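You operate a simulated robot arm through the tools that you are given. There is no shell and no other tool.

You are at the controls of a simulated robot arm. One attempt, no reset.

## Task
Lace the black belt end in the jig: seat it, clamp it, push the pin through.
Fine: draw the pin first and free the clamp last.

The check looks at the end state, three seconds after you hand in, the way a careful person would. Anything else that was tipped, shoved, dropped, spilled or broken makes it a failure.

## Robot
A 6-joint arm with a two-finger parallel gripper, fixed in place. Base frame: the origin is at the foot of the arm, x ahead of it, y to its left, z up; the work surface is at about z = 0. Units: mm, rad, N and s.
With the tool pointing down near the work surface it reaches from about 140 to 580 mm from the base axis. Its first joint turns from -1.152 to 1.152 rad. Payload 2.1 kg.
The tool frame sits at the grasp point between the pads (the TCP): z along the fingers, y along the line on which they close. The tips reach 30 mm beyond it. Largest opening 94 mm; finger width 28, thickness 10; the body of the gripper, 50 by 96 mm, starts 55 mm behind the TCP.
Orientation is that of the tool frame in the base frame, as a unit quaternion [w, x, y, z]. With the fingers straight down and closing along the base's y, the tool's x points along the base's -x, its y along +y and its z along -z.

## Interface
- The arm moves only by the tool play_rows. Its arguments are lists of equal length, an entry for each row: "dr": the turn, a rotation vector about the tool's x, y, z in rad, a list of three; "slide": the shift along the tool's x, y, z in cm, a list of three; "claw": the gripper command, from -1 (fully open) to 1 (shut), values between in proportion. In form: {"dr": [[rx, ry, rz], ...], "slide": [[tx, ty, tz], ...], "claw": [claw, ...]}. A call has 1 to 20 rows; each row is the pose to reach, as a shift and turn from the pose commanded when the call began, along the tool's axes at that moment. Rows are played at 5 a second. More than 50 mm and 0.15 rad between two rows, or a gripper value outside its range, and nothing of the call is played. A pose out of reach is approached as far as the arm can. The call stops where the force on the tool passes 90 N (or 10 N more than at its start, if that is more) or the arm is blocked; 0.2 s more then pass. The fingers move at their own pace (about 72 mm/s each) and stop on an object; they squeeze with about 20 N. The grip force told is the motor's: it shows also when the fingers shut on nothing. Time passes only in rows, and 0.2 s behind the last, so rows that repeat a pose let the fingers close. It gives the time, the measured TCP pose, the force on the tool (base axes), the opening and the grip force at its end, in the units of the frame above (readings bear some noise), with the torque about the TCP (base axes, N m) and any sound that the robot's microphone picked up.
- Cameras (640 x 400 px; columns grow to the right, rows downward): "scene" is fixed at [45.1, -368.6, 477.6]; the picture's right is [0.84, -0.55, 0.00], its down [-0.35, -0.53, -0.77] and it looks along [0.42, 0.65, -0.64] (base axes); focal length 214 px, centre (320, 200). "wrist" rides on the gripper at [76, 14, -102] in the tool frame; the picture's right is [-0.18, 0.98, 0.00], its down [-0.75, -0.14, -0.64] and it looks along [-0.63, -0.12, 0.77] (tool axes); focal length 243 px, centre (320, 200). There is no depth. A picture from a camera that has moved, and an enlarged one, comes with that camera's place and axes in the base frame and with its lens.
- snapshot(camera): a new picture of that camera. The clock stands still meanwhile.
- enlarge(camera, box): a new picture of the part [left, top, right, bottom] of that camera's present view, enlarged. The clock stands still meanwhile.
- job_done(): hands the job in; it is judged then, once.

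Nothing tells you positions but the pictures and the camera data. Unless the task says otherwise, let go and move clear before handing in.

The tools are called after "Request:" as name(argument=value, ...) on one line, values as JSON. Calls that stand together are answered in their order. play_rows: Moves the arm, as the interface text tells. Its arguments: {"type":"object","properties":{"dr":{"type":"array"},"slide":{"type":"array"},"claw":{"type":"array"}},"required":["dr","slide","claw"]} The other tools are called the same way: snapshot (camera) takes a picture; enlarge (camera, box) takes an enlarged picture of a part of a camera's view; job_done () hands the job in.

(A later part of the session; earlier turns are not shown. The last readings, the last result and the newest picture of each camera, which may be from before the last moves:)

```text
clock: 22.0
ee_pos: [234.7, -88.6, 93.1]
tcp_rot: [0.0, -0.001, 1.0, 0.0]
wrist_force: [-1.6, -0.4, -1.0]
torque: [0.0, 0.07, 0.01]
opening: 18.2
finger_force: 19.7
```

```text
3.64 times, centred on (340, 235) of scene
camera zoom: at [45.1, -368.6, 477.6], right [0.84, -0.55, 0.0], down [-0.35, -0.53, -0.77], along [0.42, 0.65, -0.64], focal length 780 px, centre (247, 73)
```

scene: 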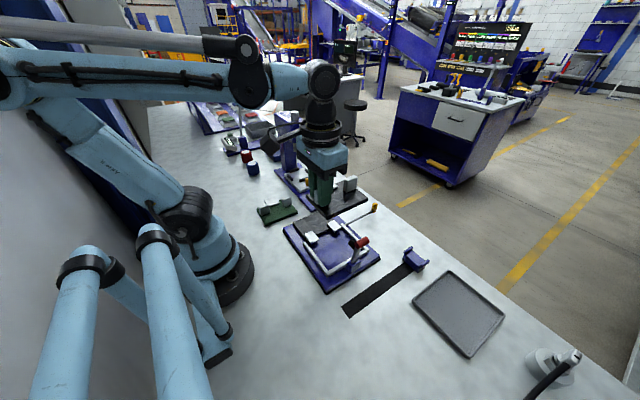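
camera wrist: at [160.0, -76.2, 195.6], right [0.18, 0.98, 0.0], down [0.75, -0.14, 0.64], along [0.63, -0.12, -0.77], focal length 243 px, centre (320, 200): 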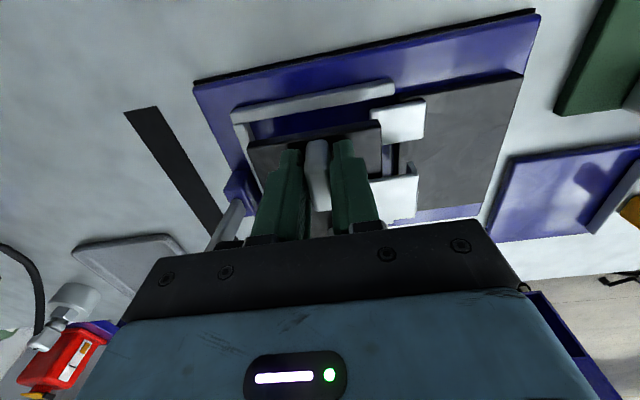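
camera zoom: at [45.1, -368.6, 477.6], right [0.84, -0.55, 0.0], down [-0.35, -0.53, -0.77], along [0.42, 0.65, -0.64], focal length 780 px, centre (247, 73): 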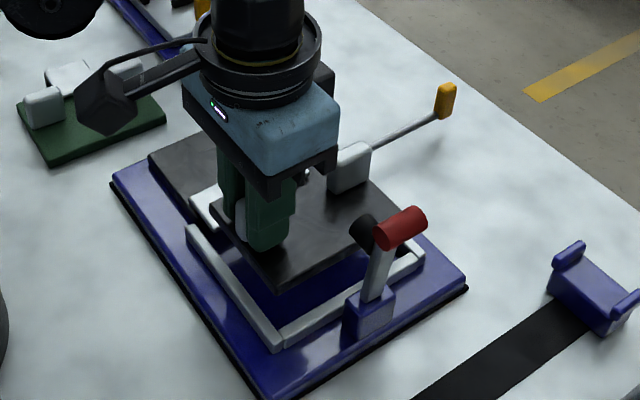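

The heights and offsets check out. The belt edge has about 2 mm to the left rail, and the knuckle wants to go 2–3 mm to −x and 4 mm to −y. I shift and lower to just above rail height.

Request:
play_rows(dr=[[0, 0, 0], [0, 0, 0], [0, 0, 0], [0, 0, 0]], slide=[[0.15, -0.43, 0], [0.15, -0.43, 0.7], [0.15, -0.43, 1.4], [0.15, -0.43, 2.0]], claw=[1, 1, 1, 1])

Request:
enlarge(camera="wrist", box=[220, 60, 450, 250])

Request:
enlarge(camera="scene", box=[300, 205, 380, 285])

```text
clock: 23.0
ee_pos: [234.0, -94.0, 75.4]
tcp_rot: [0.0, 0.0, 1.0, 0.0]
wrist_force: [-0.4, 1.2, -1.4]
torque: [-0.03, 0.06, 0.0]
opening: 18.3
finger_force: 20.0
```

```text
2.11 times, centred on (335, 155) of wrist
camera zoom: at [158.0, -81.0, 176.4], right [0.18, 0.98, 0.0], down [0.75, -0.14, 0.64], along [0.63, -0.12, -0.77], focal length 511 px, centre (288, 295)
```

zoom: 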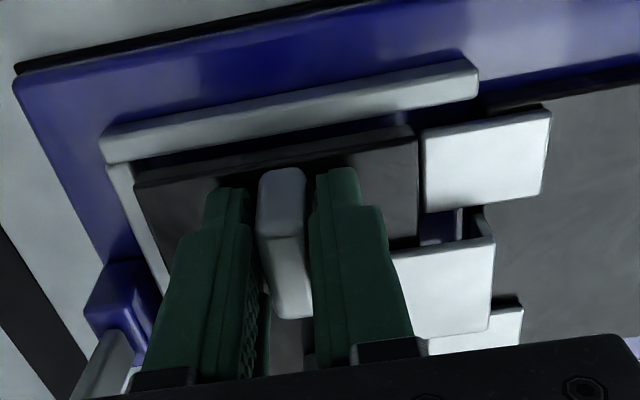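

```text
5.00 times, centred on (340, 245) of scene
camera zoom: at [45.1, -368.6, 477.6], right [0.84, -0.55, 0.0], down [-0.35, -0.53, -0.77], along [0.42, 0.65, -0.64], focal length 1072 px, centre (220, -25)
```

zoom: 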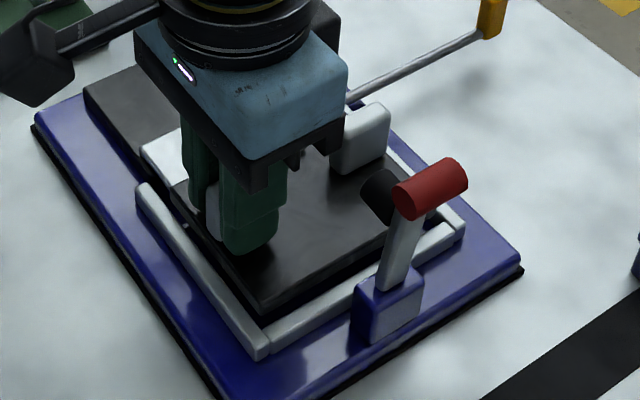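

Knuckle and lugs now look aligned in x (gap centre and knuckle centre agree). I zoom in on the belt's −x edge against the left rail to be sure it will drop in.

Request:
enlarge(camera="wrist", box=[262, 95, 342, 155])

Request:
enlarge(camera="wrist", box=[390, 100, 490, 240])

Request:
enlarge(camera="scene", box=[325, 240, 370, 280])

Request:
enlarge(camera="scene", box=[360, 220, 400, 260])

```text
6.67 times, centred on (302, 125) of wrist
camera zoom: at [158.0, -81.0, 176.4], right [0.18, 0.98, 0.0], down [0.75, -0.14, 0.64], along [0.63, -0.12, -0.77], focal length 1618 px, centre (440, 700)
```

zoom: 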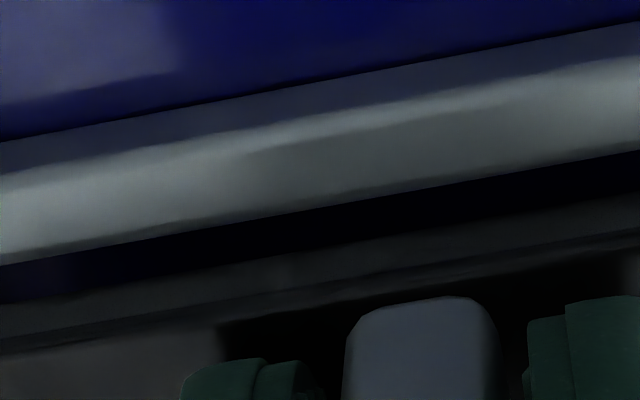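

```text
2.86 times, centred on (440, 170) of wrist
camera zoom: at [158.0, -81.0, 176.4], right [0.18, 0.98, 0.0], down [0.75, -0.14, 0.64], along [0.63, -0.12, -0.77], focal length 693 px, centre (-23, 286)
```

zoom: 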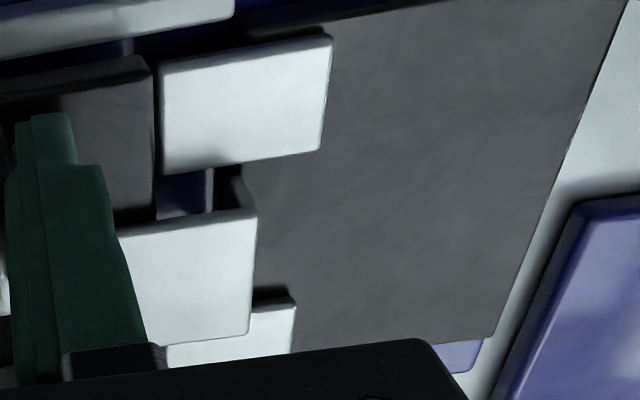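

```text
10.00 times, centred on (348, 260) of scene
camera zoom: at [45.1, -368.6, 477.6], right [0.84, -0.55, 0.0], down [-0.35, -0.53, -0.77], along [0.42, 0.65, -0.64], focal length 2145 px, centre (45, -400)
```

zoom: 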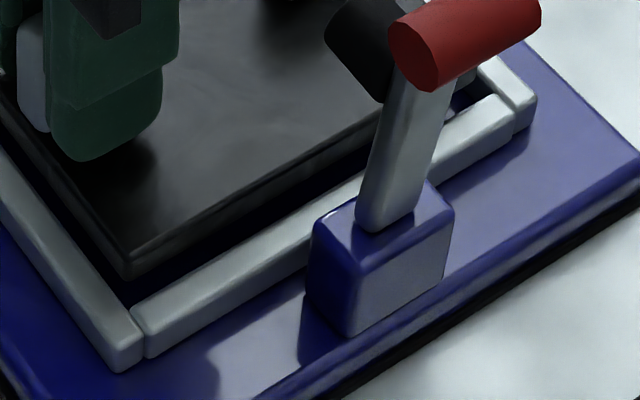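

```text
10.00 times, centred on (380, 240) of scene
camera zoom: at [45.1, -368.6, 477.6], right [0.84, -0.55, 0.0], down [-0.35, -0.53, -0.77], along [0.42, 0.65, -0.64], focal length 2145 px, centre (-280, -200)
```

zoom: 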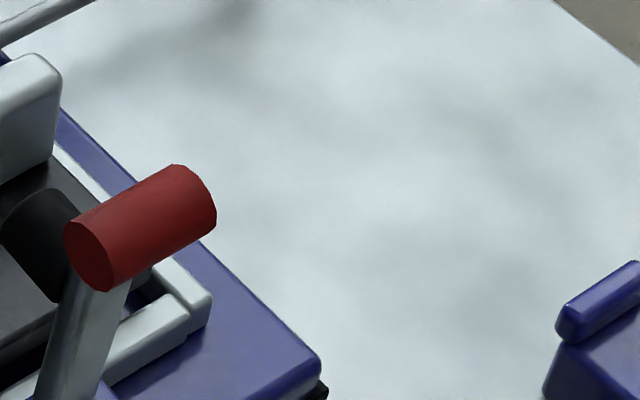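

Weighing both cameras, the belt should go about 2.5 mm toward +x for even clearance in the pocket; y is already centred. I make that shift and lower most of the way, watching the force.

Request:
play_rows(dr=[[0, 0, 0], [0, 0, 0], [0, 0, 0], [0, 0, 0], [0, 0, 0]], slide=[[-0.25, 0, 0], [-0.25, 0, 0.4], [-0.25, 0, 0.7], [-0.25, 0, 1.0], [-0.25, 0, 1.2]], claw=[1, 1, 1, 1, 1])

Request:
enlarge(camera="wrist", box=[220, 60, 450, 250])

Request:
enlarge(camera="scene", box=[300, 205, 380, 285])

```text
clock: 24.2
ee_pos: [236.3, -96.1, 61.0]
tcp_rot: [0.0, 0.001, 1.0, 0.0]
wrist_force: [-0.4, -0.3, -1.0]
torque: [0.0, 0.05, 0.01]
opening: 18.1
finger_force: 19.9
```

```text
2.11 times, centred on (335, 155) of wrist
camera zoom: at [160.5, -81.9, 162.6], right [0.18, 0.98, 0.0], down [0.75, -0.14, 0.64], along [0.63, -0.12, -0.77], focal length 511 px, centre (288, 295)
```

zoom: 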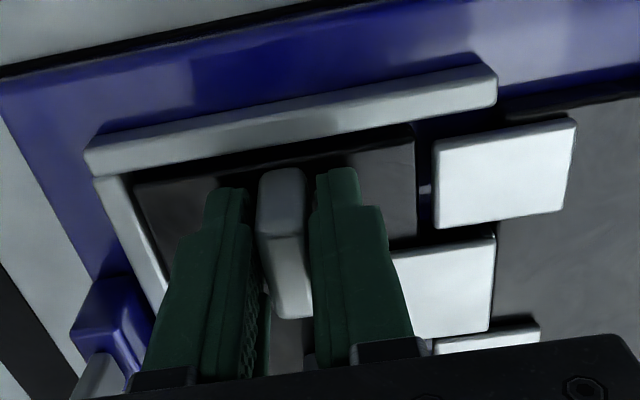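

```text
5.00 times, centred on (340, 245) of scene
camera zoom: at [45.1, -368.6, 477.6], right [0.84, -0.55, 0.0], down [-0.35, -0.53, -0.77], along [0.42, 0.65, -0.64], focal length 1072 px, centre (220, -25)
```

zoom: 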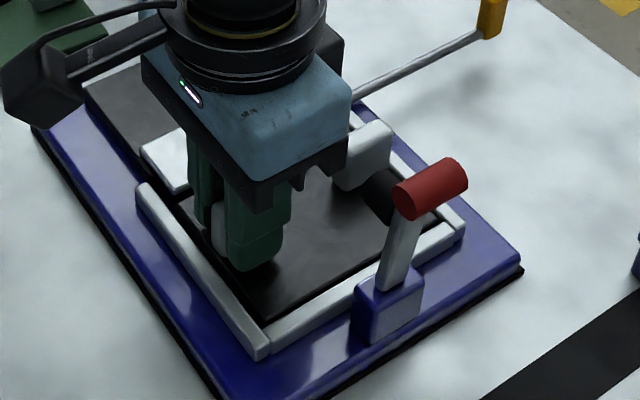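

The belt is just entering the pocket with gaps visible all round. I zoom in on the gaps before seating it.

Request:
enlarge(camera="wrist", box=[262, 95, 342, 155])

Request:
enlarge(camera="wrist", box=[390, 110, 450, 240])

Request:
enlarge(camera="scene", box=[325, 225, 385, 280])

```text
6.67 times, centred on (302, 125) of wrist
camera zoom: at [160.5, -81.9, 162.6], right [0.18, 0.98, 0.0], down [0.75, -0.14, 0.64], along [0.63, -0.12, -0.77], focal length 1618 px, centre (440, 700)
```

zoom: 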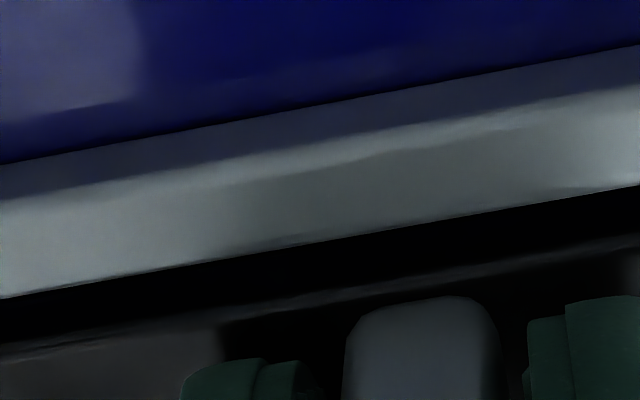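

```text
3.08 times, centred on (420, 175) of wrist
camera zoom: at [160.5, -81.9, 162.6], right [0.18, 0.98, 0.0], down [0.75, -0.14, 0.64], along [0.63, -0.12, -0.77], focal length 746 px, centre (12, 277)
```

zoom: 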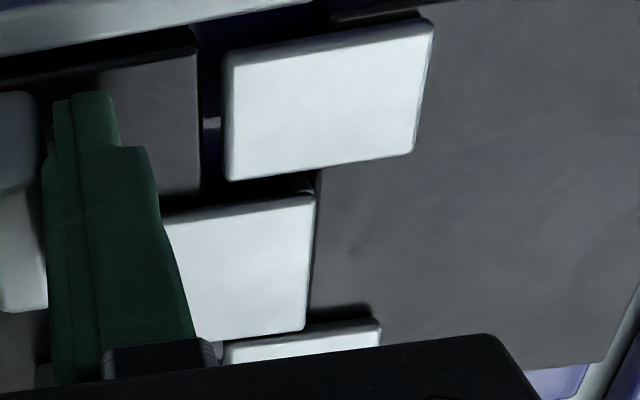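

```text
7.27 times, centred on (355, 252) of scene
camera zoom: at [45.1, -368.6, 477.6], right [0.84, -0.55, 0.0], down [-0.35, -0.53, -0.77], along [0.42, 0.65, -0.64], focal length 1560 px, centre (66, -182)
```

zoom: 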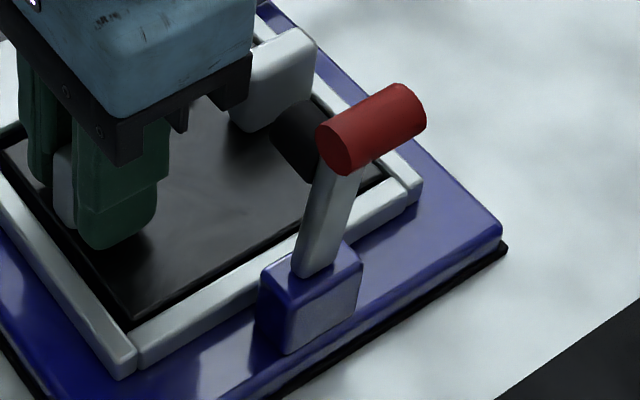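

Request:
enlarge(camera="scene", box=[362, 232, 386, 256])

Request:
enlarge(camera="scene", box=[324, 250, 354, 280])

```text
16.00 times, centred on (374, 244) of scene
camera zoom: at [45.1, -368.6, 477.6], right [0.84, -0.55, 0.0], down [-0.35, -0.53, -0.77], along [0.42, 0.65, -0.64], focal length 3432 px, centre (-544, -504)
```

zoom: 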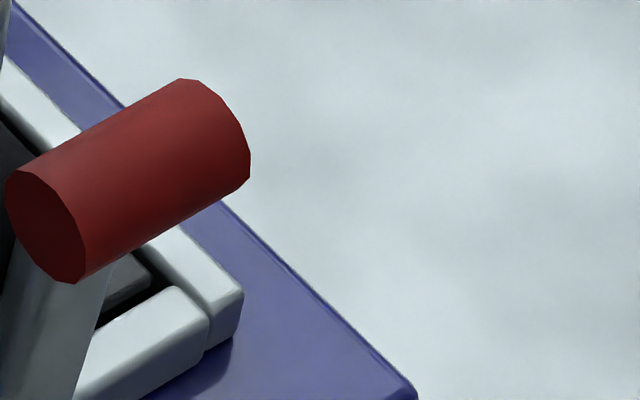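

```text
13.33 times, centred on (339, 265) of scene
camera zoom: at [45.1, -368.6, 477.6], right [0.84, -0.55, 0.0], down [-0.35, -0.53, -0.77], along [0.42, 0.65, -0.64], focal length 2860 px, centre (67, -667)
```

zoom: 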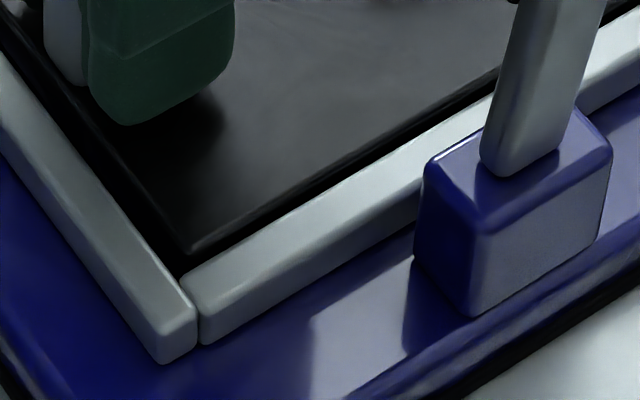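

Reconciling both cameras, the rail tops are about z 26 and the belt is centred in the pocket (about 4 mm each side in x, 3–4 mm in y). The seat is then only a few mm below, so I lower gently and read the force.

Request:
play_rows(dr=[[0, 0, 0], [0, 0, 0]], slide=[[0, 0, 0.1], [0, 0, 0.2]], claw=[1, 1])

Request:
play_rows(dr=[[0, 0, 0], [0, 0, 0]], slide=[[0, 0, 0.1], [0, 0, 0.1]], claw=[1, 1])

```text
clock: 24.8
ee_pos: [236.0, -95.3, 60.2]
tcp_rot: [0.0, -0.001, 1.0, 0.001]
wrist_force: [-1.6, 0.8, 0.1]
torque: [-0.04, -0.07, 0.04]
opening: 18.0
finger_force: 20.0
```

```text
clock: 25.4
ee_pos: [235.8, -93.5, 58.8]
tcp_rot: [0.0, 0.001, 1.0, -0.001]
wrist_force: [-3.3, -1.1, 26.4]
torque: [0.0, -0.03, -0.02]
opening: 18.3
finger_force: 19.8
```

Contact at about z 15 under the belt. I check the pictures to see whether it is flat in the pocket before letting go.

Request:
play_rows(dr=[[0, 0, 0], [0, 0, 0]], slide=[[0, 0, -0.07], [0, 0, -0.07]], claw=[1, 1])

Request:
enlarge(camera="wrist", box=[220, 60, 450, 250])

Request:
enlarge(camera="scene", box=[305, 215, 385, 280])

Request:
enlarge(camera="scene", box=[324, 250, 354, 280])

```text
clock: 26.0
ee_pos: [235.6, -94.3, 59.8]
tcp_rot: [0.0, 0.0, 1.0, 0.001]
wrist_force: [0.3, -0.5, -1.2]
torque: [-0.01, 0.05, -0.02]
opening: 18.2
finger_force: 19.8
```

```text
2.11 times, centred on (335, 155) of wrist
camera zoom: at [160.4, -80.7, 162.0], right [0.18, 0.98, 0.0], down [0.75, -0.14, 0.64], along [0.63, -0.12, -0.77], focal length 511 px, centre (288, 295)
```

zoom: 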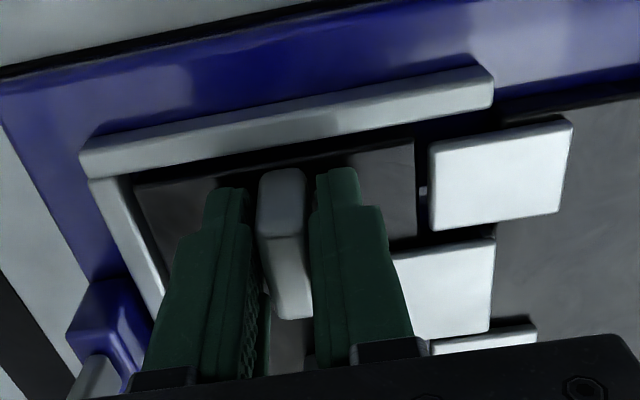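

```text
6.15 times, centred on (345, 248) of scene
camera zoom: at [45.1, -368.6, 477.6], right [0.84, -0.55, 0.0], down [-0.35, -0.53, -0.77], along [0.42, 0.65, -0.64], focal length 1320 px, centre (166, -92)
```

zoom: 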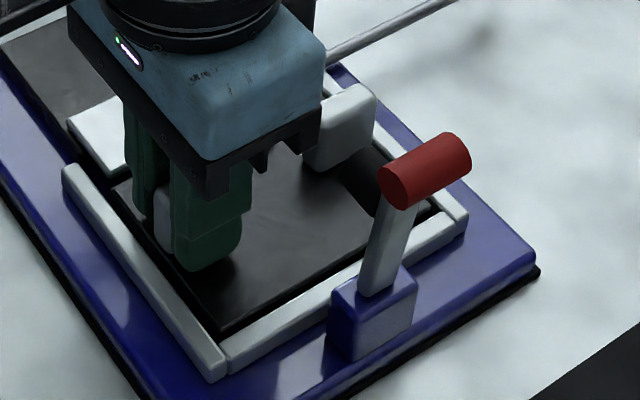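

```text
13.33 times, centred on (339, 265) of scene
camera zoom: at [45.1, -368.6, 477.6], right [0.84, -0.55, 0.0], down [-0.35, -0.53, -0.77], along [0.42, 0.65, -0.64], focal length 2860 px, centre (67, -667)
```

zoom: 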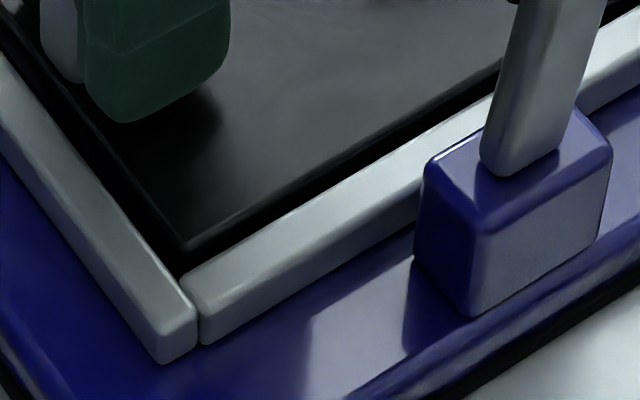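

The belt end sits inside the rails with its knuckle between the lugs and looks level. I set it down the last fraction and open the fingers.

Request:
play_rows(dr=[[0, 0, 0], [0, 0, 0], [0, 0, 0], [0, 0, 0]], slide=[[0, 0, 0.04], [0, 0, 0.04], [0, 0, 0.04], [0, 0, 0.04]], claw=[1, 0.5, 0.35, 0.35])

Request:
enlarge(camera="wrist", box=[220, 60, 450, 250])

```text
clock: 27.0
ee_pos: [235.3, -93.6, 60.1]
tcp_rot: [0.0, 0.001, 1.0, 0.0]
wrist_force: [-0.3, 0.2, 0.4]
torque: [0.03, -0.03, -0.04]
opening: 30.6
finger_force: 0.1
```

```text
2.11 times, centred on (335, 155) of wrist
camera zoom: at [160.6, -80.9, 161.3], right [0.18, 0.98, 0.0], down [0.75, -0.14, 0.64], along [0.63, -0.12, -0.77], focal length 511 px, centre (288, 295)
```

zoom: 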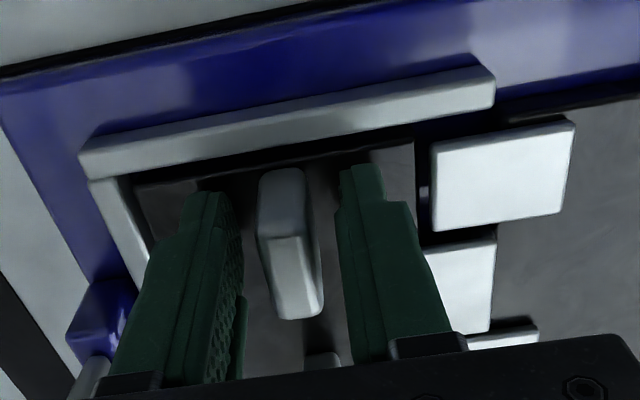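

It stays in place after release. I rise straight up to view the jig from above.

Request:
play_rows(dr=[[0, 0, 0], [0, 0, 0], [0, 0, 0], [0, 0, 0], [0, 0, 0]], slide=[[0, 0, -2], [0, 0, -5], [0, 0, -9], [0, 0, -13], [1.5, 2, -16]], claw=[0.35, 0.35, 0.35, -0.5, -1])

Request:
snapshot(camera="wrist")

Request:
enlarge(camera="wrist", box=[220, 20, 420, 200])

Request:
enlarge(camera="scene", box=[280, 190, 390, 295])

```text
clock: 28.2
ee_pos: [218.6, -74.9, 217.2]
tcp_rot: [0.0, 0.0, 1.0, -0.001]
wrist_force: [-0.8, 0.0, 0.9]
torque: [-0.04, 0.0, 0.03]
opening: 93.7
finger_force: 0.0
```

```text
taken
camera wrist: at [143.6, -61.3, 319.1], right [0.18, 0.98, 0.0], down [0.75, -0.14, 0.64], along [0.63, -0.12, -0.77], focal length 243 px, centre (320, 200)
```

wrist: 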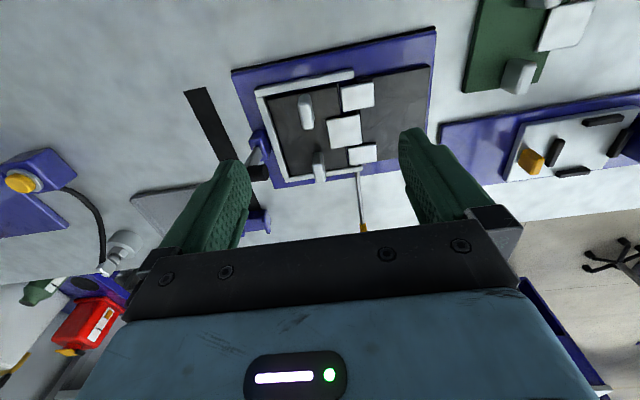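

```text
2.22 times, centred on (320, 110) of wrist
camera zoom: at [143.6, -61.3, 319.1], right [0.18, 0.98, 0.0], down [0.75, -0.14, 0.64], along [0.63, -0.12, -0.77], focal length 539 px, centre (320, 400)
```

zoom: 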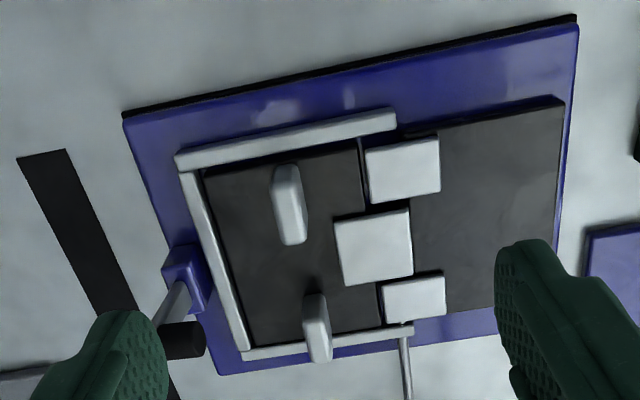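

```text
3.81 times, centred on (335, 242) of scene
camera zoom: at [45.1, -368.6, 477.6], right [0.84, -0.55, 0.0], down [-0.35, -0.53, -0.77], along [0.42, 0.65, -0.64], focal length 817 px, centre (263, 38)
```

zoom: 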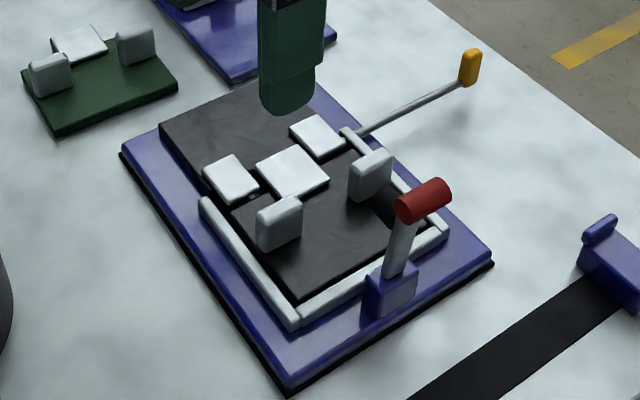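

The belt end is seated neatly, with the knuckle between the lugs. I look closely at the knuckle's side for the pin hole and at the clamp lever.

Request:
enlarge(camera="scene", box=[325, 220, 365, 250])

Request:
enlarge(camera="scene", box=[365, 225, 405, 275])

Request:
enlarge(camera="wrist", box=[380, 70, 440, 180])

Request:
enlarge(camera="wrist", box=[325, 75, 385, 125])

```text
13.33 times, centred on (345, 235) of scene
camera zoom: at [45.1, -368.6, 477.6], right [0.84, -0.55, 0.0], down [-0.35, -0.53, -0.77], along [0.42, 0.65, -0.64], focal length 2860 px, centre (-13, -267)
```

zoom: 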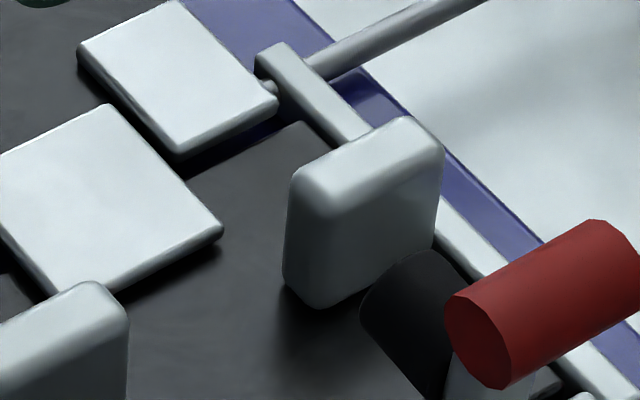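

```text
8.00 times, centred on (385, 250) of scene
camera zoom: at [45.1, -368.6, 477.6], right [0.84, -0.55, 0.0], down [-0.35, -0.53, -0.77], along [0.42, 0.65, -0.64], focal length 1716 px, centre (-200, -200)
```

zoom: 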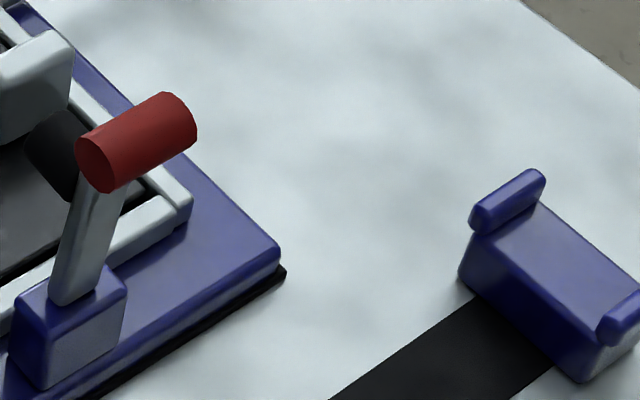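

```text
3.64 times, centred on (410, 125) of wrist
camera zoom: at [143.6, -61.3, 319.1], right [0.18, 0.98, 0.0], down [0.75, -0.14, 0.64], along [0.63, -0.12, -0.77], focal length 882 px, centre (-7, 473)
```

zoom: 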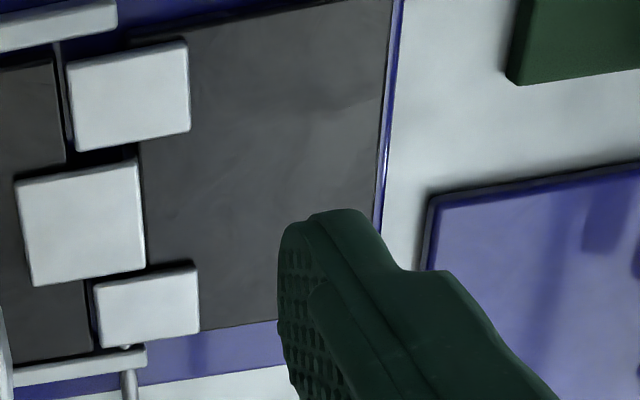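

```text
8.00 times, centred on (355, 100) of wrist
camera zoom: at [143.6, -61.3, 319.1], right [0.18, 0.98, 0.0], down [0.75, -0.14, 0.64], along [0.63, -0.12, -0.77], focal length 1941 px, centre (40, 1000)
```

zoom: 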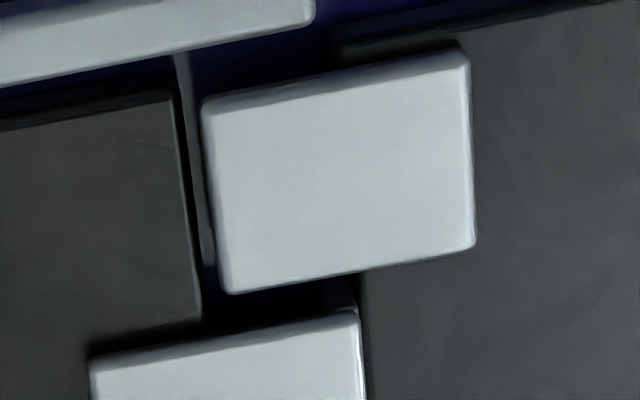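

The belt end is seated well. The clamp lever pivots near (274, −163, 40) with its red knob, about 30 mm long along x, at about (274, −175, 127). I turn the gripper 90° so it can hold the knob by its two ends, and view the lever.

Request:
play_rows(dr=[[0, 0, -0.143], [0, 0, -0.286], [0, 0, -0.428], [0, 0, -0.571], [0, 0, -0.714], [0, 0, -0.857], [0, 0, -1.0], [0, 0, -1.142], [0, 0, -1.285], [0, 0, -1.428], [0, 0, -1.571]], slide=[[-0.5, -1, -1], [-1, -2, -1.6], [-1.5, -3.1, -1.6], [-2, -4.2, -1.6], [-2.5, -5.3, -1.6], [-3, -6.4, -1.6], [-3.5, -7.4, -1.6], [-4, -8.4, -1.6], [-4.5, -9.4, -1.6], [-5, -10.5, -1.6], [-5.5, -11.6, -1.6]], claw=[-1, -1, -1, -1, -1, -1, -1, -1, -1, -1, -1])

Request:
snapshot(camera="wrist")

Request:
snapshot(camera="scene")

```text
clock: 30.6
ee_pos: [274.7, -190.9, 234.6]
tcp_rot: [0.0, 0.708, -0.706, 0.0]
wrist_force: [-0.2, 0.5, 0.4]
torque: [0.01, -0.04, -0.03]
opening: 94.2
finger_force: 0.1
```

```text
taken
camera wrist: at [262.5, -268.3, 336.3], right [-0.98, 0.18, 0.0], down [0.14, 0.75, 0.64], along [0.12, 0.63, -0.77], focal length 243 px, centre (320, 200)
```

wrist: 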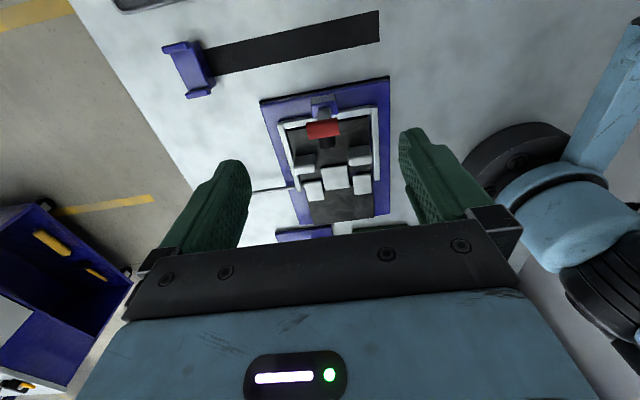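

```text
taken
```

scene: 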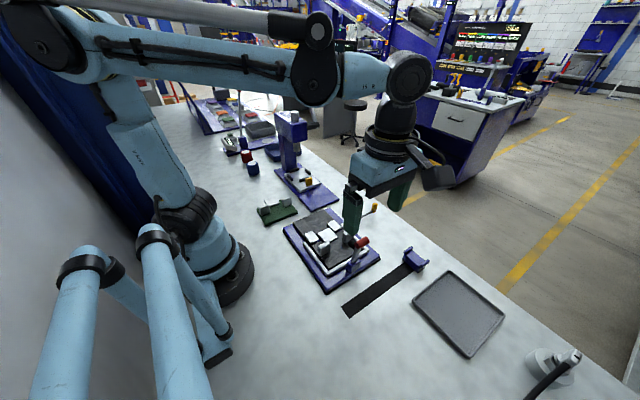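

Request:
enlarge(camera="wrist", box=[250, 65, 400, 225])

Request:
enlarge(camera="wrist", box=[290, 85, 360, 160])

```text
2.50 times, centred on (325, 145) of wrist
camera zoom: at [262.5, -268.3, 336.3], right [-0.98, 0.18, 0.0], down [0.14, 0.75, 0.64], along [0.12, 0.63, -0.77], focal length 606 px, centre (308, 338)
```

zoom: 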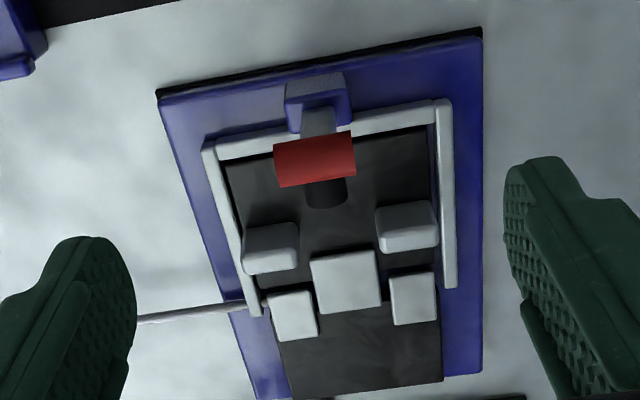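

```text
5.33 times, centred on (325, 122) of wrist
camera zoom: at [262.5, -268.3, 336.3], right [-0.98, 0.18, 0.0], down [0.14, 0.75, 0.64], along [0.12, 0.63, -0.77], focal length 1294 px, centre (293, 613)
```

zoom: 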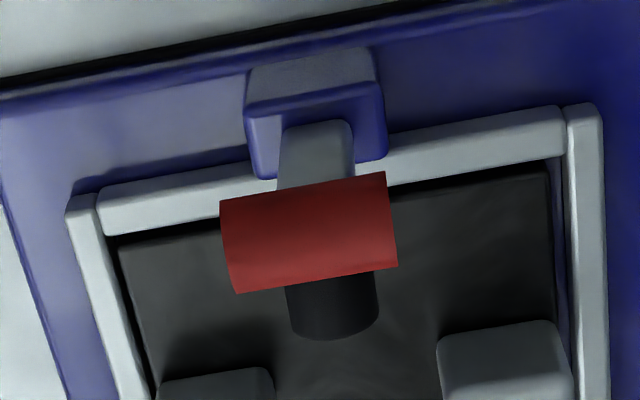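

The knob is 28 mm long, 16 mm thick, centred 0.4 mm to −x and about 14 mm ahead of the tool. I move above it with an opening of about 50 mm, slightly forward so the fingers will clear the belt's tabs at the end of the swing.

Request:
play_rows(dr=[[0, 0, 0], [0, 0, 0], [0, 0, 0]], slide=[[-1, 0, 0], [-1.99, 0.04, 3], [-1.99, 0.04, 5]], claw=[-0.5, -0.06, -0.06])

Request:
snapshot(camera="wrist")

Request:
enlarge(camera="wrist", box=[250, 40, 400, 200])

Request:
enlarge(camera="scene", box=[310, 170, 430, 280])

```text
clock: 31.4
ee_pos: [275.8, -171.3, 185.7]
tcp_rot: [0.0, 0.707, -0.707, 0.001]
wrist_force: [0.3, -0.2, 0.3]
torque: [0.01, 0.02, -0.01]
opening: 49.7
finger_force: 0.0
```

```text
taken
camera wrist: at [262.6, -248.4, 287.8], right [-0.98, 0.18, 0.0], down [0.14, 0.75, 0.64], along [0.12, 0.63, -0.77], focal length 243 px, centre (320, 200)
```

wrist: 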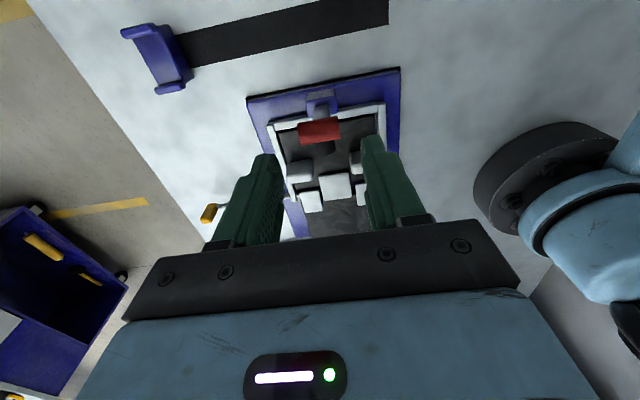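

```text
2.50 times, centred on (325, 120) of wrist
camera zoom: at [262.6, -248.4, 287.8], right [-0.98, 0.18, 0.0], down [0.14, 0.75, 0.64], along [0.12, 0.63, -0.77], focal length 606 px, centre (308, 400)
```

zoom: 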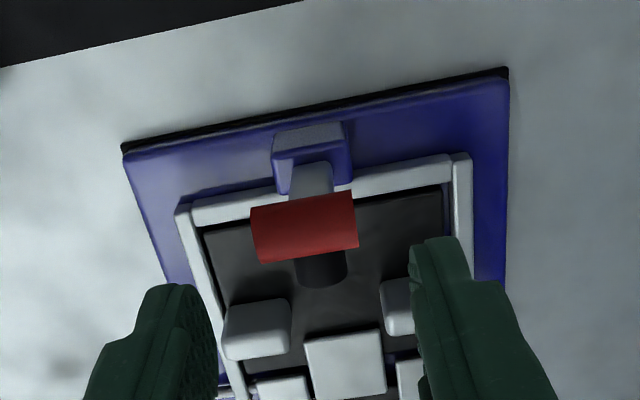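

```text
3.64 times, centred on (370, 225) of scene
camera zoom: at [45.1, -368.6, 477.6], right [0.84, -0.55, 0.0], down [-0.35, -0.53, -0.77], along [0.42, 0.65, -0.64], focal length 780 px, centre (138, 109)
```

zoom: 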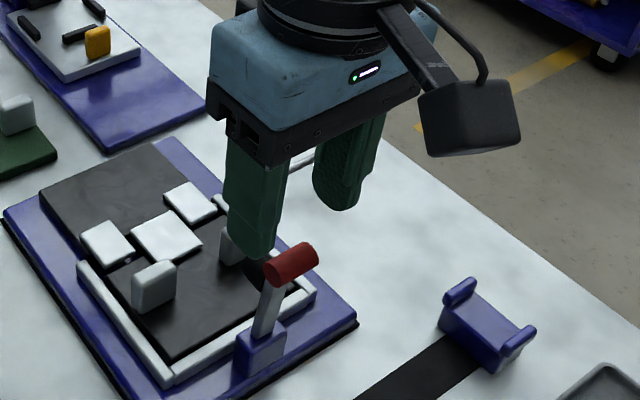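

Request:
play_rows(dr=[[0, 0, 0], [0, 0, 0], [0, 0, 0]], slide=[[0, 0.05, 1.2], [0, 0.05, 2.4], [0, 0.05, 3.3]], claw=[-0.06, -0.06, -0.06])

Request:
enlarge(camera="wrist", box=[240, 60, 400, 220])

Request:
enlarge(camera="scene", box=[330, 200, 410, 270])

```text
clock: 32.2
ee_pos: [275.2, -170.8, 151.8]
tcp_rot: [0.0, 0.707, -0.707, -0.001]
wrist_force: [0.5, 0.4, -0.1]
torque: [-0.04, 0.0, 0.06]
opening: 50.0
finger_force: 0.1
```

```text
2.50 times, centred on (320, 140) of wrist
camera zoom: at [262.5, -247.5, 253.6], right [-0.98, 0.18, 0.0], down [0.14, 0.75, 0.64], along [0.12, 0.63, -0.77], focal length 606 px, centre (320, 350)
```

zoom: 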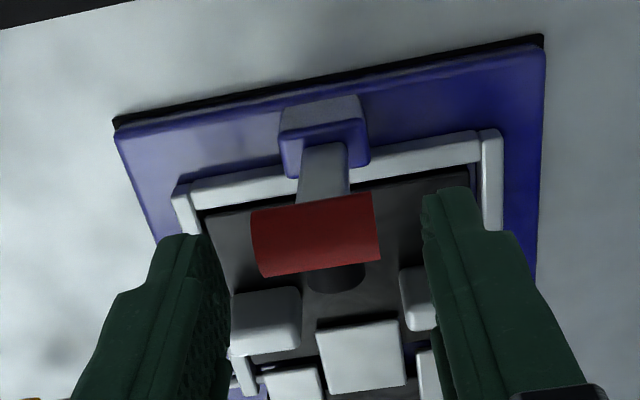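

```text
5.71 times, centred on (370, 235) of scene
camera zoom: at [45.1, -368.6, 477.6], right [0.84, -0.55, 0.0], down [-0.35, -0.53, -0.77], along [0.42, 0.65, -0.64], focal length 1226 px, centre (34, 0)
```

zoom: 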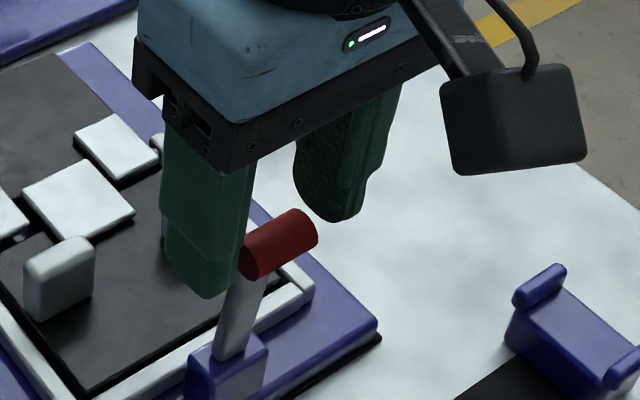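

The knob is centred between the fingers, at about z 124. I lower 5 mm and close on its ends.

Request:
play_rows(dr=[[0, 0, 0], [0, 0, 0], [0, 0, 0], [0, 0, 0], [0, 0, 0]], slide=[[0, 0, 0.3], [0, 0, 0.55], [0, 0, 0.55], [0, 0, 0.55], [0, 0, 0.55]], claw=[-0.06, 0.2, 0.6, 1, 1])

Request:
enlarge(camera="wrist", box=[240, 60, 400, 220])

Request:
enlarge(camera="scene", box=[330, 200, 410, 270])

```text
clock: 33.4
ee_pos: [275.3, -169.6, 147.5]
tcp_rot: [-0.001, -0.707, 0.707, -0.001]
wrist_force: [-6.0, -5.5, 12.2]
torque: [-0.36, 0.13, -0.01]
opening: 43.3
finger_force: 20.0
```

```text
2.50 times, centred on (320, 140) of wrist
camera zoom: at [262.1, -247.3, 248.6], right [-0.98, 0.18, 0.0], down [0.14, 0.75, 0.64], along [0.12, 0.63, -0.77], focal length 606 px, centre (320, 350)
```

zoom: 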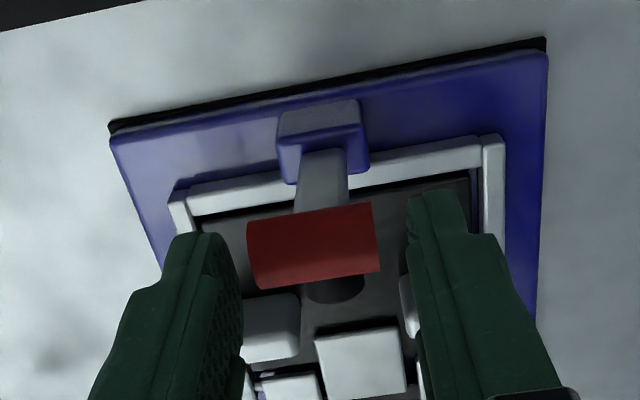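

```text
5.71 times, centred on (370, 235) of scene
camera zoom: at [45.0, -368.6, 477.6], right [0.84, -0.55, 0.0], down [-0.35, -0.53, -0.77], along [0.42, 0.65, -0.64], focal length 1226 px, centre (34, 0)
```

zoom: 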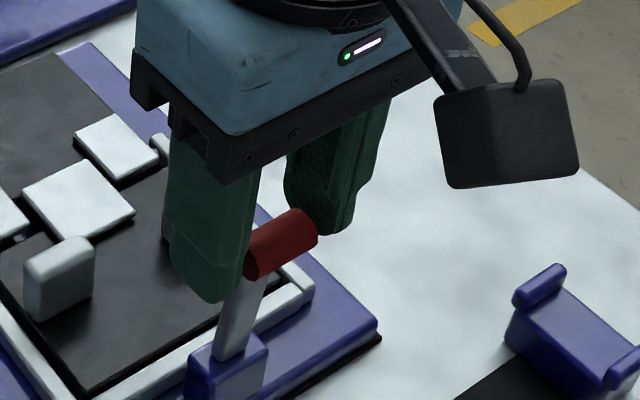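

The fingers stopped at 43 mm with some upward force, though the knob looks only 28 mm long. I look closer before doing anything.

Request:
enlarge(camera="wrist", box=[275, 115, 365, 185])

Request:
enlarge(camera="scene", box=[350, 225, 395, 260])

Request:
play_rows(dr=[[0, 0, 0], [0, 0, 0]], slide=[[0, 0, 0], [0, 0, 0]], claw=[1, 1])

```text
5.71 times, centred on (320, 150) of wrist
camera zoom: at [262.1, -247.3, 248.6], right [-0.98, 0.18, 0.0], down [0.14, 0.75, 0.64], along [0.12, 0.63, -0.77], focal length 1386 px, centre (320, 486)
```

zoom: 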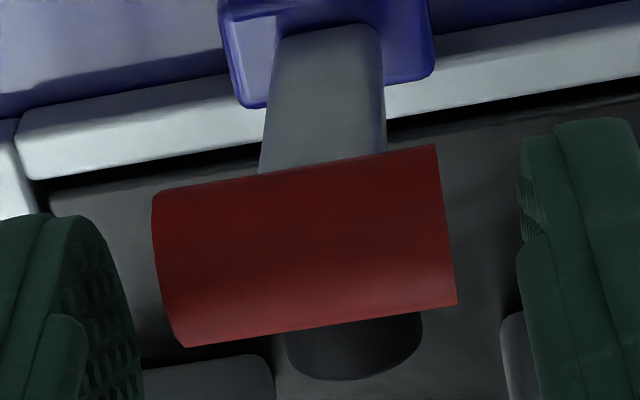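

```text
11.43 times, centred on (372, 242) of scene
camera zoom: at [45.0, -368.6, 477.6], right [0.84, -0.55, 0.0], down [-0.35, -0.53, -0.77], along [0.42, 0.65, -0.64], focal length 2451 px, centre (-280, -286)
```

zoom: 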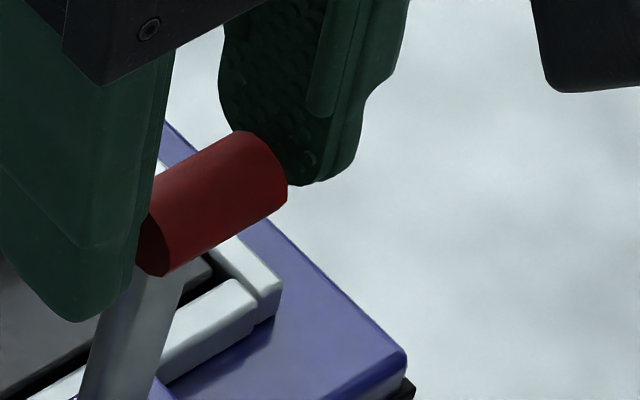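

```text
clock: 34.0
ee_pos: [274.5, -170.1, 145.9]
tcp_rot: [0.0, 0.707, -0.707, 0.0]
wrist_force: [-8.5, -6.1, 8.4]
torque: [-0.49, 0.22, -0.05]
opening: 43.4
finger_force: 20.2
```

The knob seems to have rounded contact ends wider than the drawing, so the pads are touching near their tips. I open, go 4 mm lower and 1 mm to −x, and close again.

Request:
play_rows(dr=[[0, 0, 0], [0, 0, 0], [0, 0, 0], [0, 0, 0], [0, 0, 0]], slide=[[0, 0, 0], [0, 0.1, 0], [0, 0.1, 0.4], [0, 0.1, 0.4], [0, 0.1, 0.4]], claw=[0, -0.15, -0.15, 1, 1])

Request:
enlarge(camera="scene", box=[350, 225, 395, 260])

```text
clock: 35.2
ee_pos: [275.4, -169.4, 141.8]
tcp_rot: [-0.002, 0.708, -0.706, 0.001]
wrist_force: [14.4, 1.4, 2.0]
torque: [0.1, -0.25, 0.06]
opening: 43.2
finger_force: 19.9
```

```text
11.43 times, centred on (372, 242) of scene
camera zoom: at [45.1, -368.6, 477.6], right [0.84, -0.55, 0.0], down [-0.35, -0.53, -0.77], along [0.42, 0.65, -0.64], focal length 2451 px, centre (-280, -286)
```

zoom: 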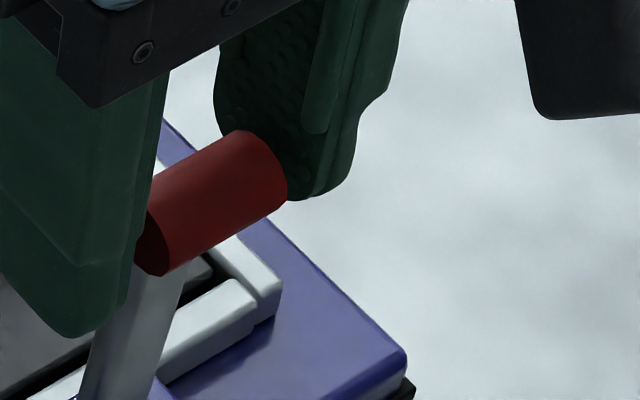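

Now the grip load is purely along the knob axis. I start swinging the lever forward along its arc, about 28° at first, and check the forces.

Request:
play_rows(dr=[[0, 0, 0], [0, 0, 0], [0, 0, 0], [0, 0, 0], [0, 0, 0], [0, 0, 0]], slide=[[-0.3, -0.05, -0.04], [-0.8, -0.05, -0.08], [-1.4, -0.05, -0.1], [-2.2, -0.05, -0.06], [-3.0, -0.05, 0.04], [-4.0, -0.05, 0.25]], claw=[1, 1, 1, 1, 1, 1])

Request:
enlarge(camera="scene", box=[330, 200, 410, 270])

Request:
enlarge(camera="wrist", box=[240, 60, 400, 220])

```text
clock: 36.6
ee_pos: [273.2, -131.7, 142.7]
tcp_rot: [0.0, -0.707, 0.707, 0.002]
wrist_force: [0.0, 0.4, 0.1]
torque: [-0.01, 0.02, -0.03]
opening: 0.0
finger_force: 20.0
```

```text
5.71 times, centred on (370, 235) of scene
camera zoom: at [45.1, -368.6, 477.6], right [0.84, -0.55, 0.0], down [-0.35, -0.53, -0.77], along [0.42, 0.65, -0.64], focal length 1226 px, centre (34, 0)
```

zoom: 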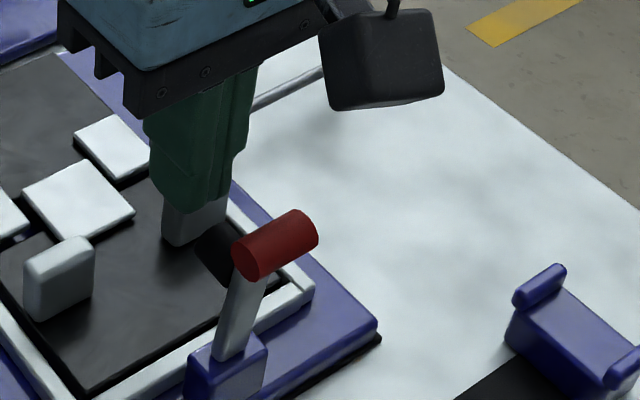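

```text
2.50 times, centred on (320, 140) of wrist
camera zoom: at [260.6, -207.8, 243.9], right [-0.98, 0.18, 0.0], down [0.14, 0.75, 0.64], along [0.12, 0.63, -0.77], focal length 606 px, centre (320, 350)
```

zoom: 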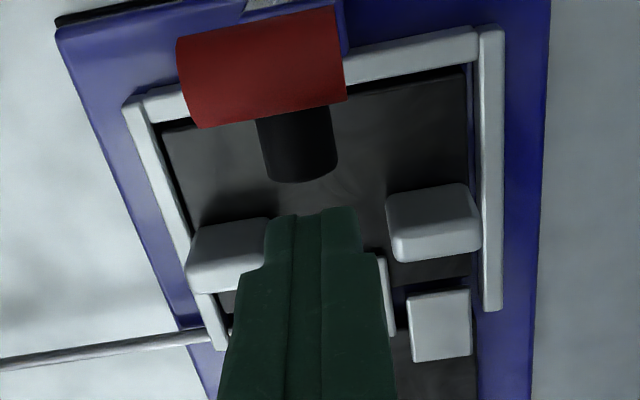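

The lever is too stiff for the friction grip and the fingers slipped off; nothing moved. I will push it instead: go up, behind the knob on its −y side with closed fingers, and push toward +y.

Request:
play_rows(dr=[[0, 0, 0], [0, 0, 0], [0, 0, 0], [0, 0, 0], [0, 0, 0], [0, 0, 0], [0, 0, 0], [0, 0, 0]], slide=[[0, 0, -2.5], [0, 0, -5], [2.5, 0, -5], [5, 0, -5], [7.6, 0, -5], [7.6, 0, -3], [7.6, 0, -1], [7.6, 0, 0]], claw=[1, 1, 1, 1, 1, 1, 1, 1])

Request:
enlarge(camera="scene", box=[330, 190, 430, 280])

Request:
enlarge(camera="wrist", box=[240, 60, 400, 220])

```text
clock: 38.4
ee_pos: [275.1, -206.3, 140.2]
tcp_rot: [0.0, 0.707, -0.707, 0.0]
wrist_force: [0.2, -0.5, 0.4]
torque: [-0.05, -0.03, -0.01]
opening: 0.0
finger_force: 20.1
```

```text
4.44 times, centred on (380, 235) of scene
camera zoom: at [45.1, -368.6, 477.6], right [0.84, -0.55, 0.0], down [-0.35, -0.53, -0.77], along [0.42, 0.65, -0.64], focal length 953 px, centre (53, 44)
```

zoom: 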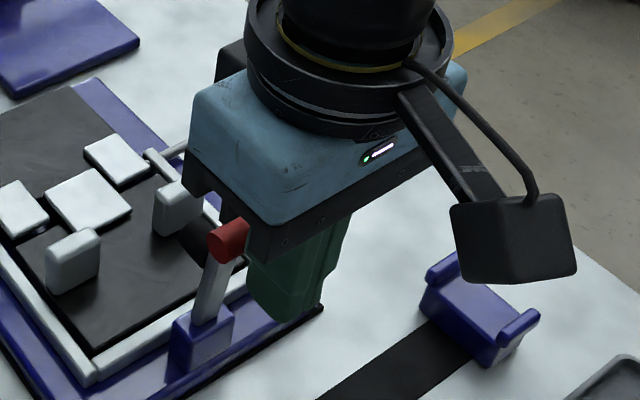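

```text
2.50 times, centred on (320, 140) of wrist
camera zoom: at [261.7, -283.9, 242.6], right [-0.98, 0.18, 0.0], down [0.14, 0.75, 0.64], along [0.12, 0.63, -0.77], focal length 606 px, centre (320, 350)
```

zoom: 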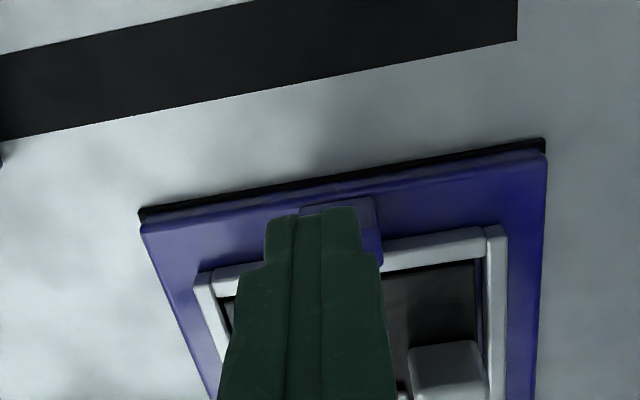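

The closed fingers are behind the knob with the tips just below it. I push slowly toward +y.

Request:
play_rows(dr=[[0, 0, 0], [0, 0, 0], [0, 0, 0], [0, 0, 0], [0, 0, 0]], slide=[[-0.5, 0, 0], [-0.9, 0, 0], [-1.3, 0, 0], [-1.7, 0, 0], [-2.1, 0, 0]], claw=[1, 1, 1, 1, 1])

Request:
enlarge(camera="scene", box=[330, 190, 430, 280])

```text
clock: 39.6
ee_pos: [273.8, -184.2, 140.7]
tcp_rot: [0.0, -0.707, 0.707, 0.0]
wrist_force: [0.5, -1.0, 0.4]
torque: [-0.01, 0.03, 0.0]
opening: 0.1
finger_force: 20.1
```

```text
4.44 times, centred on (380, 235) of scene
camera zoom: at [45.1, -368.6, 477.6], right [0.84, -0.55, 0.0], down [-0.35, -0.53, -0.77], along [0.42, 0.65, -0.64], focal length 953 px, centre (53, 44)
```

zoom: 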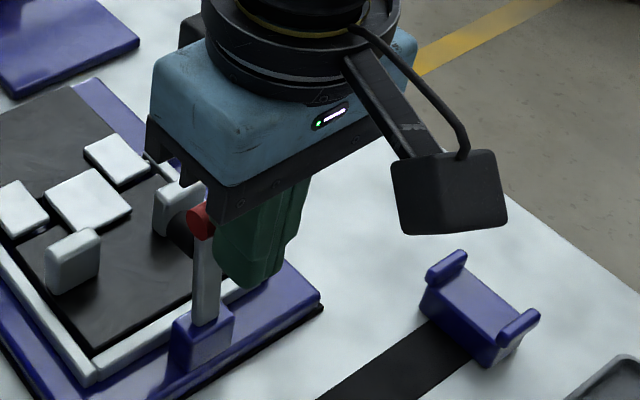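

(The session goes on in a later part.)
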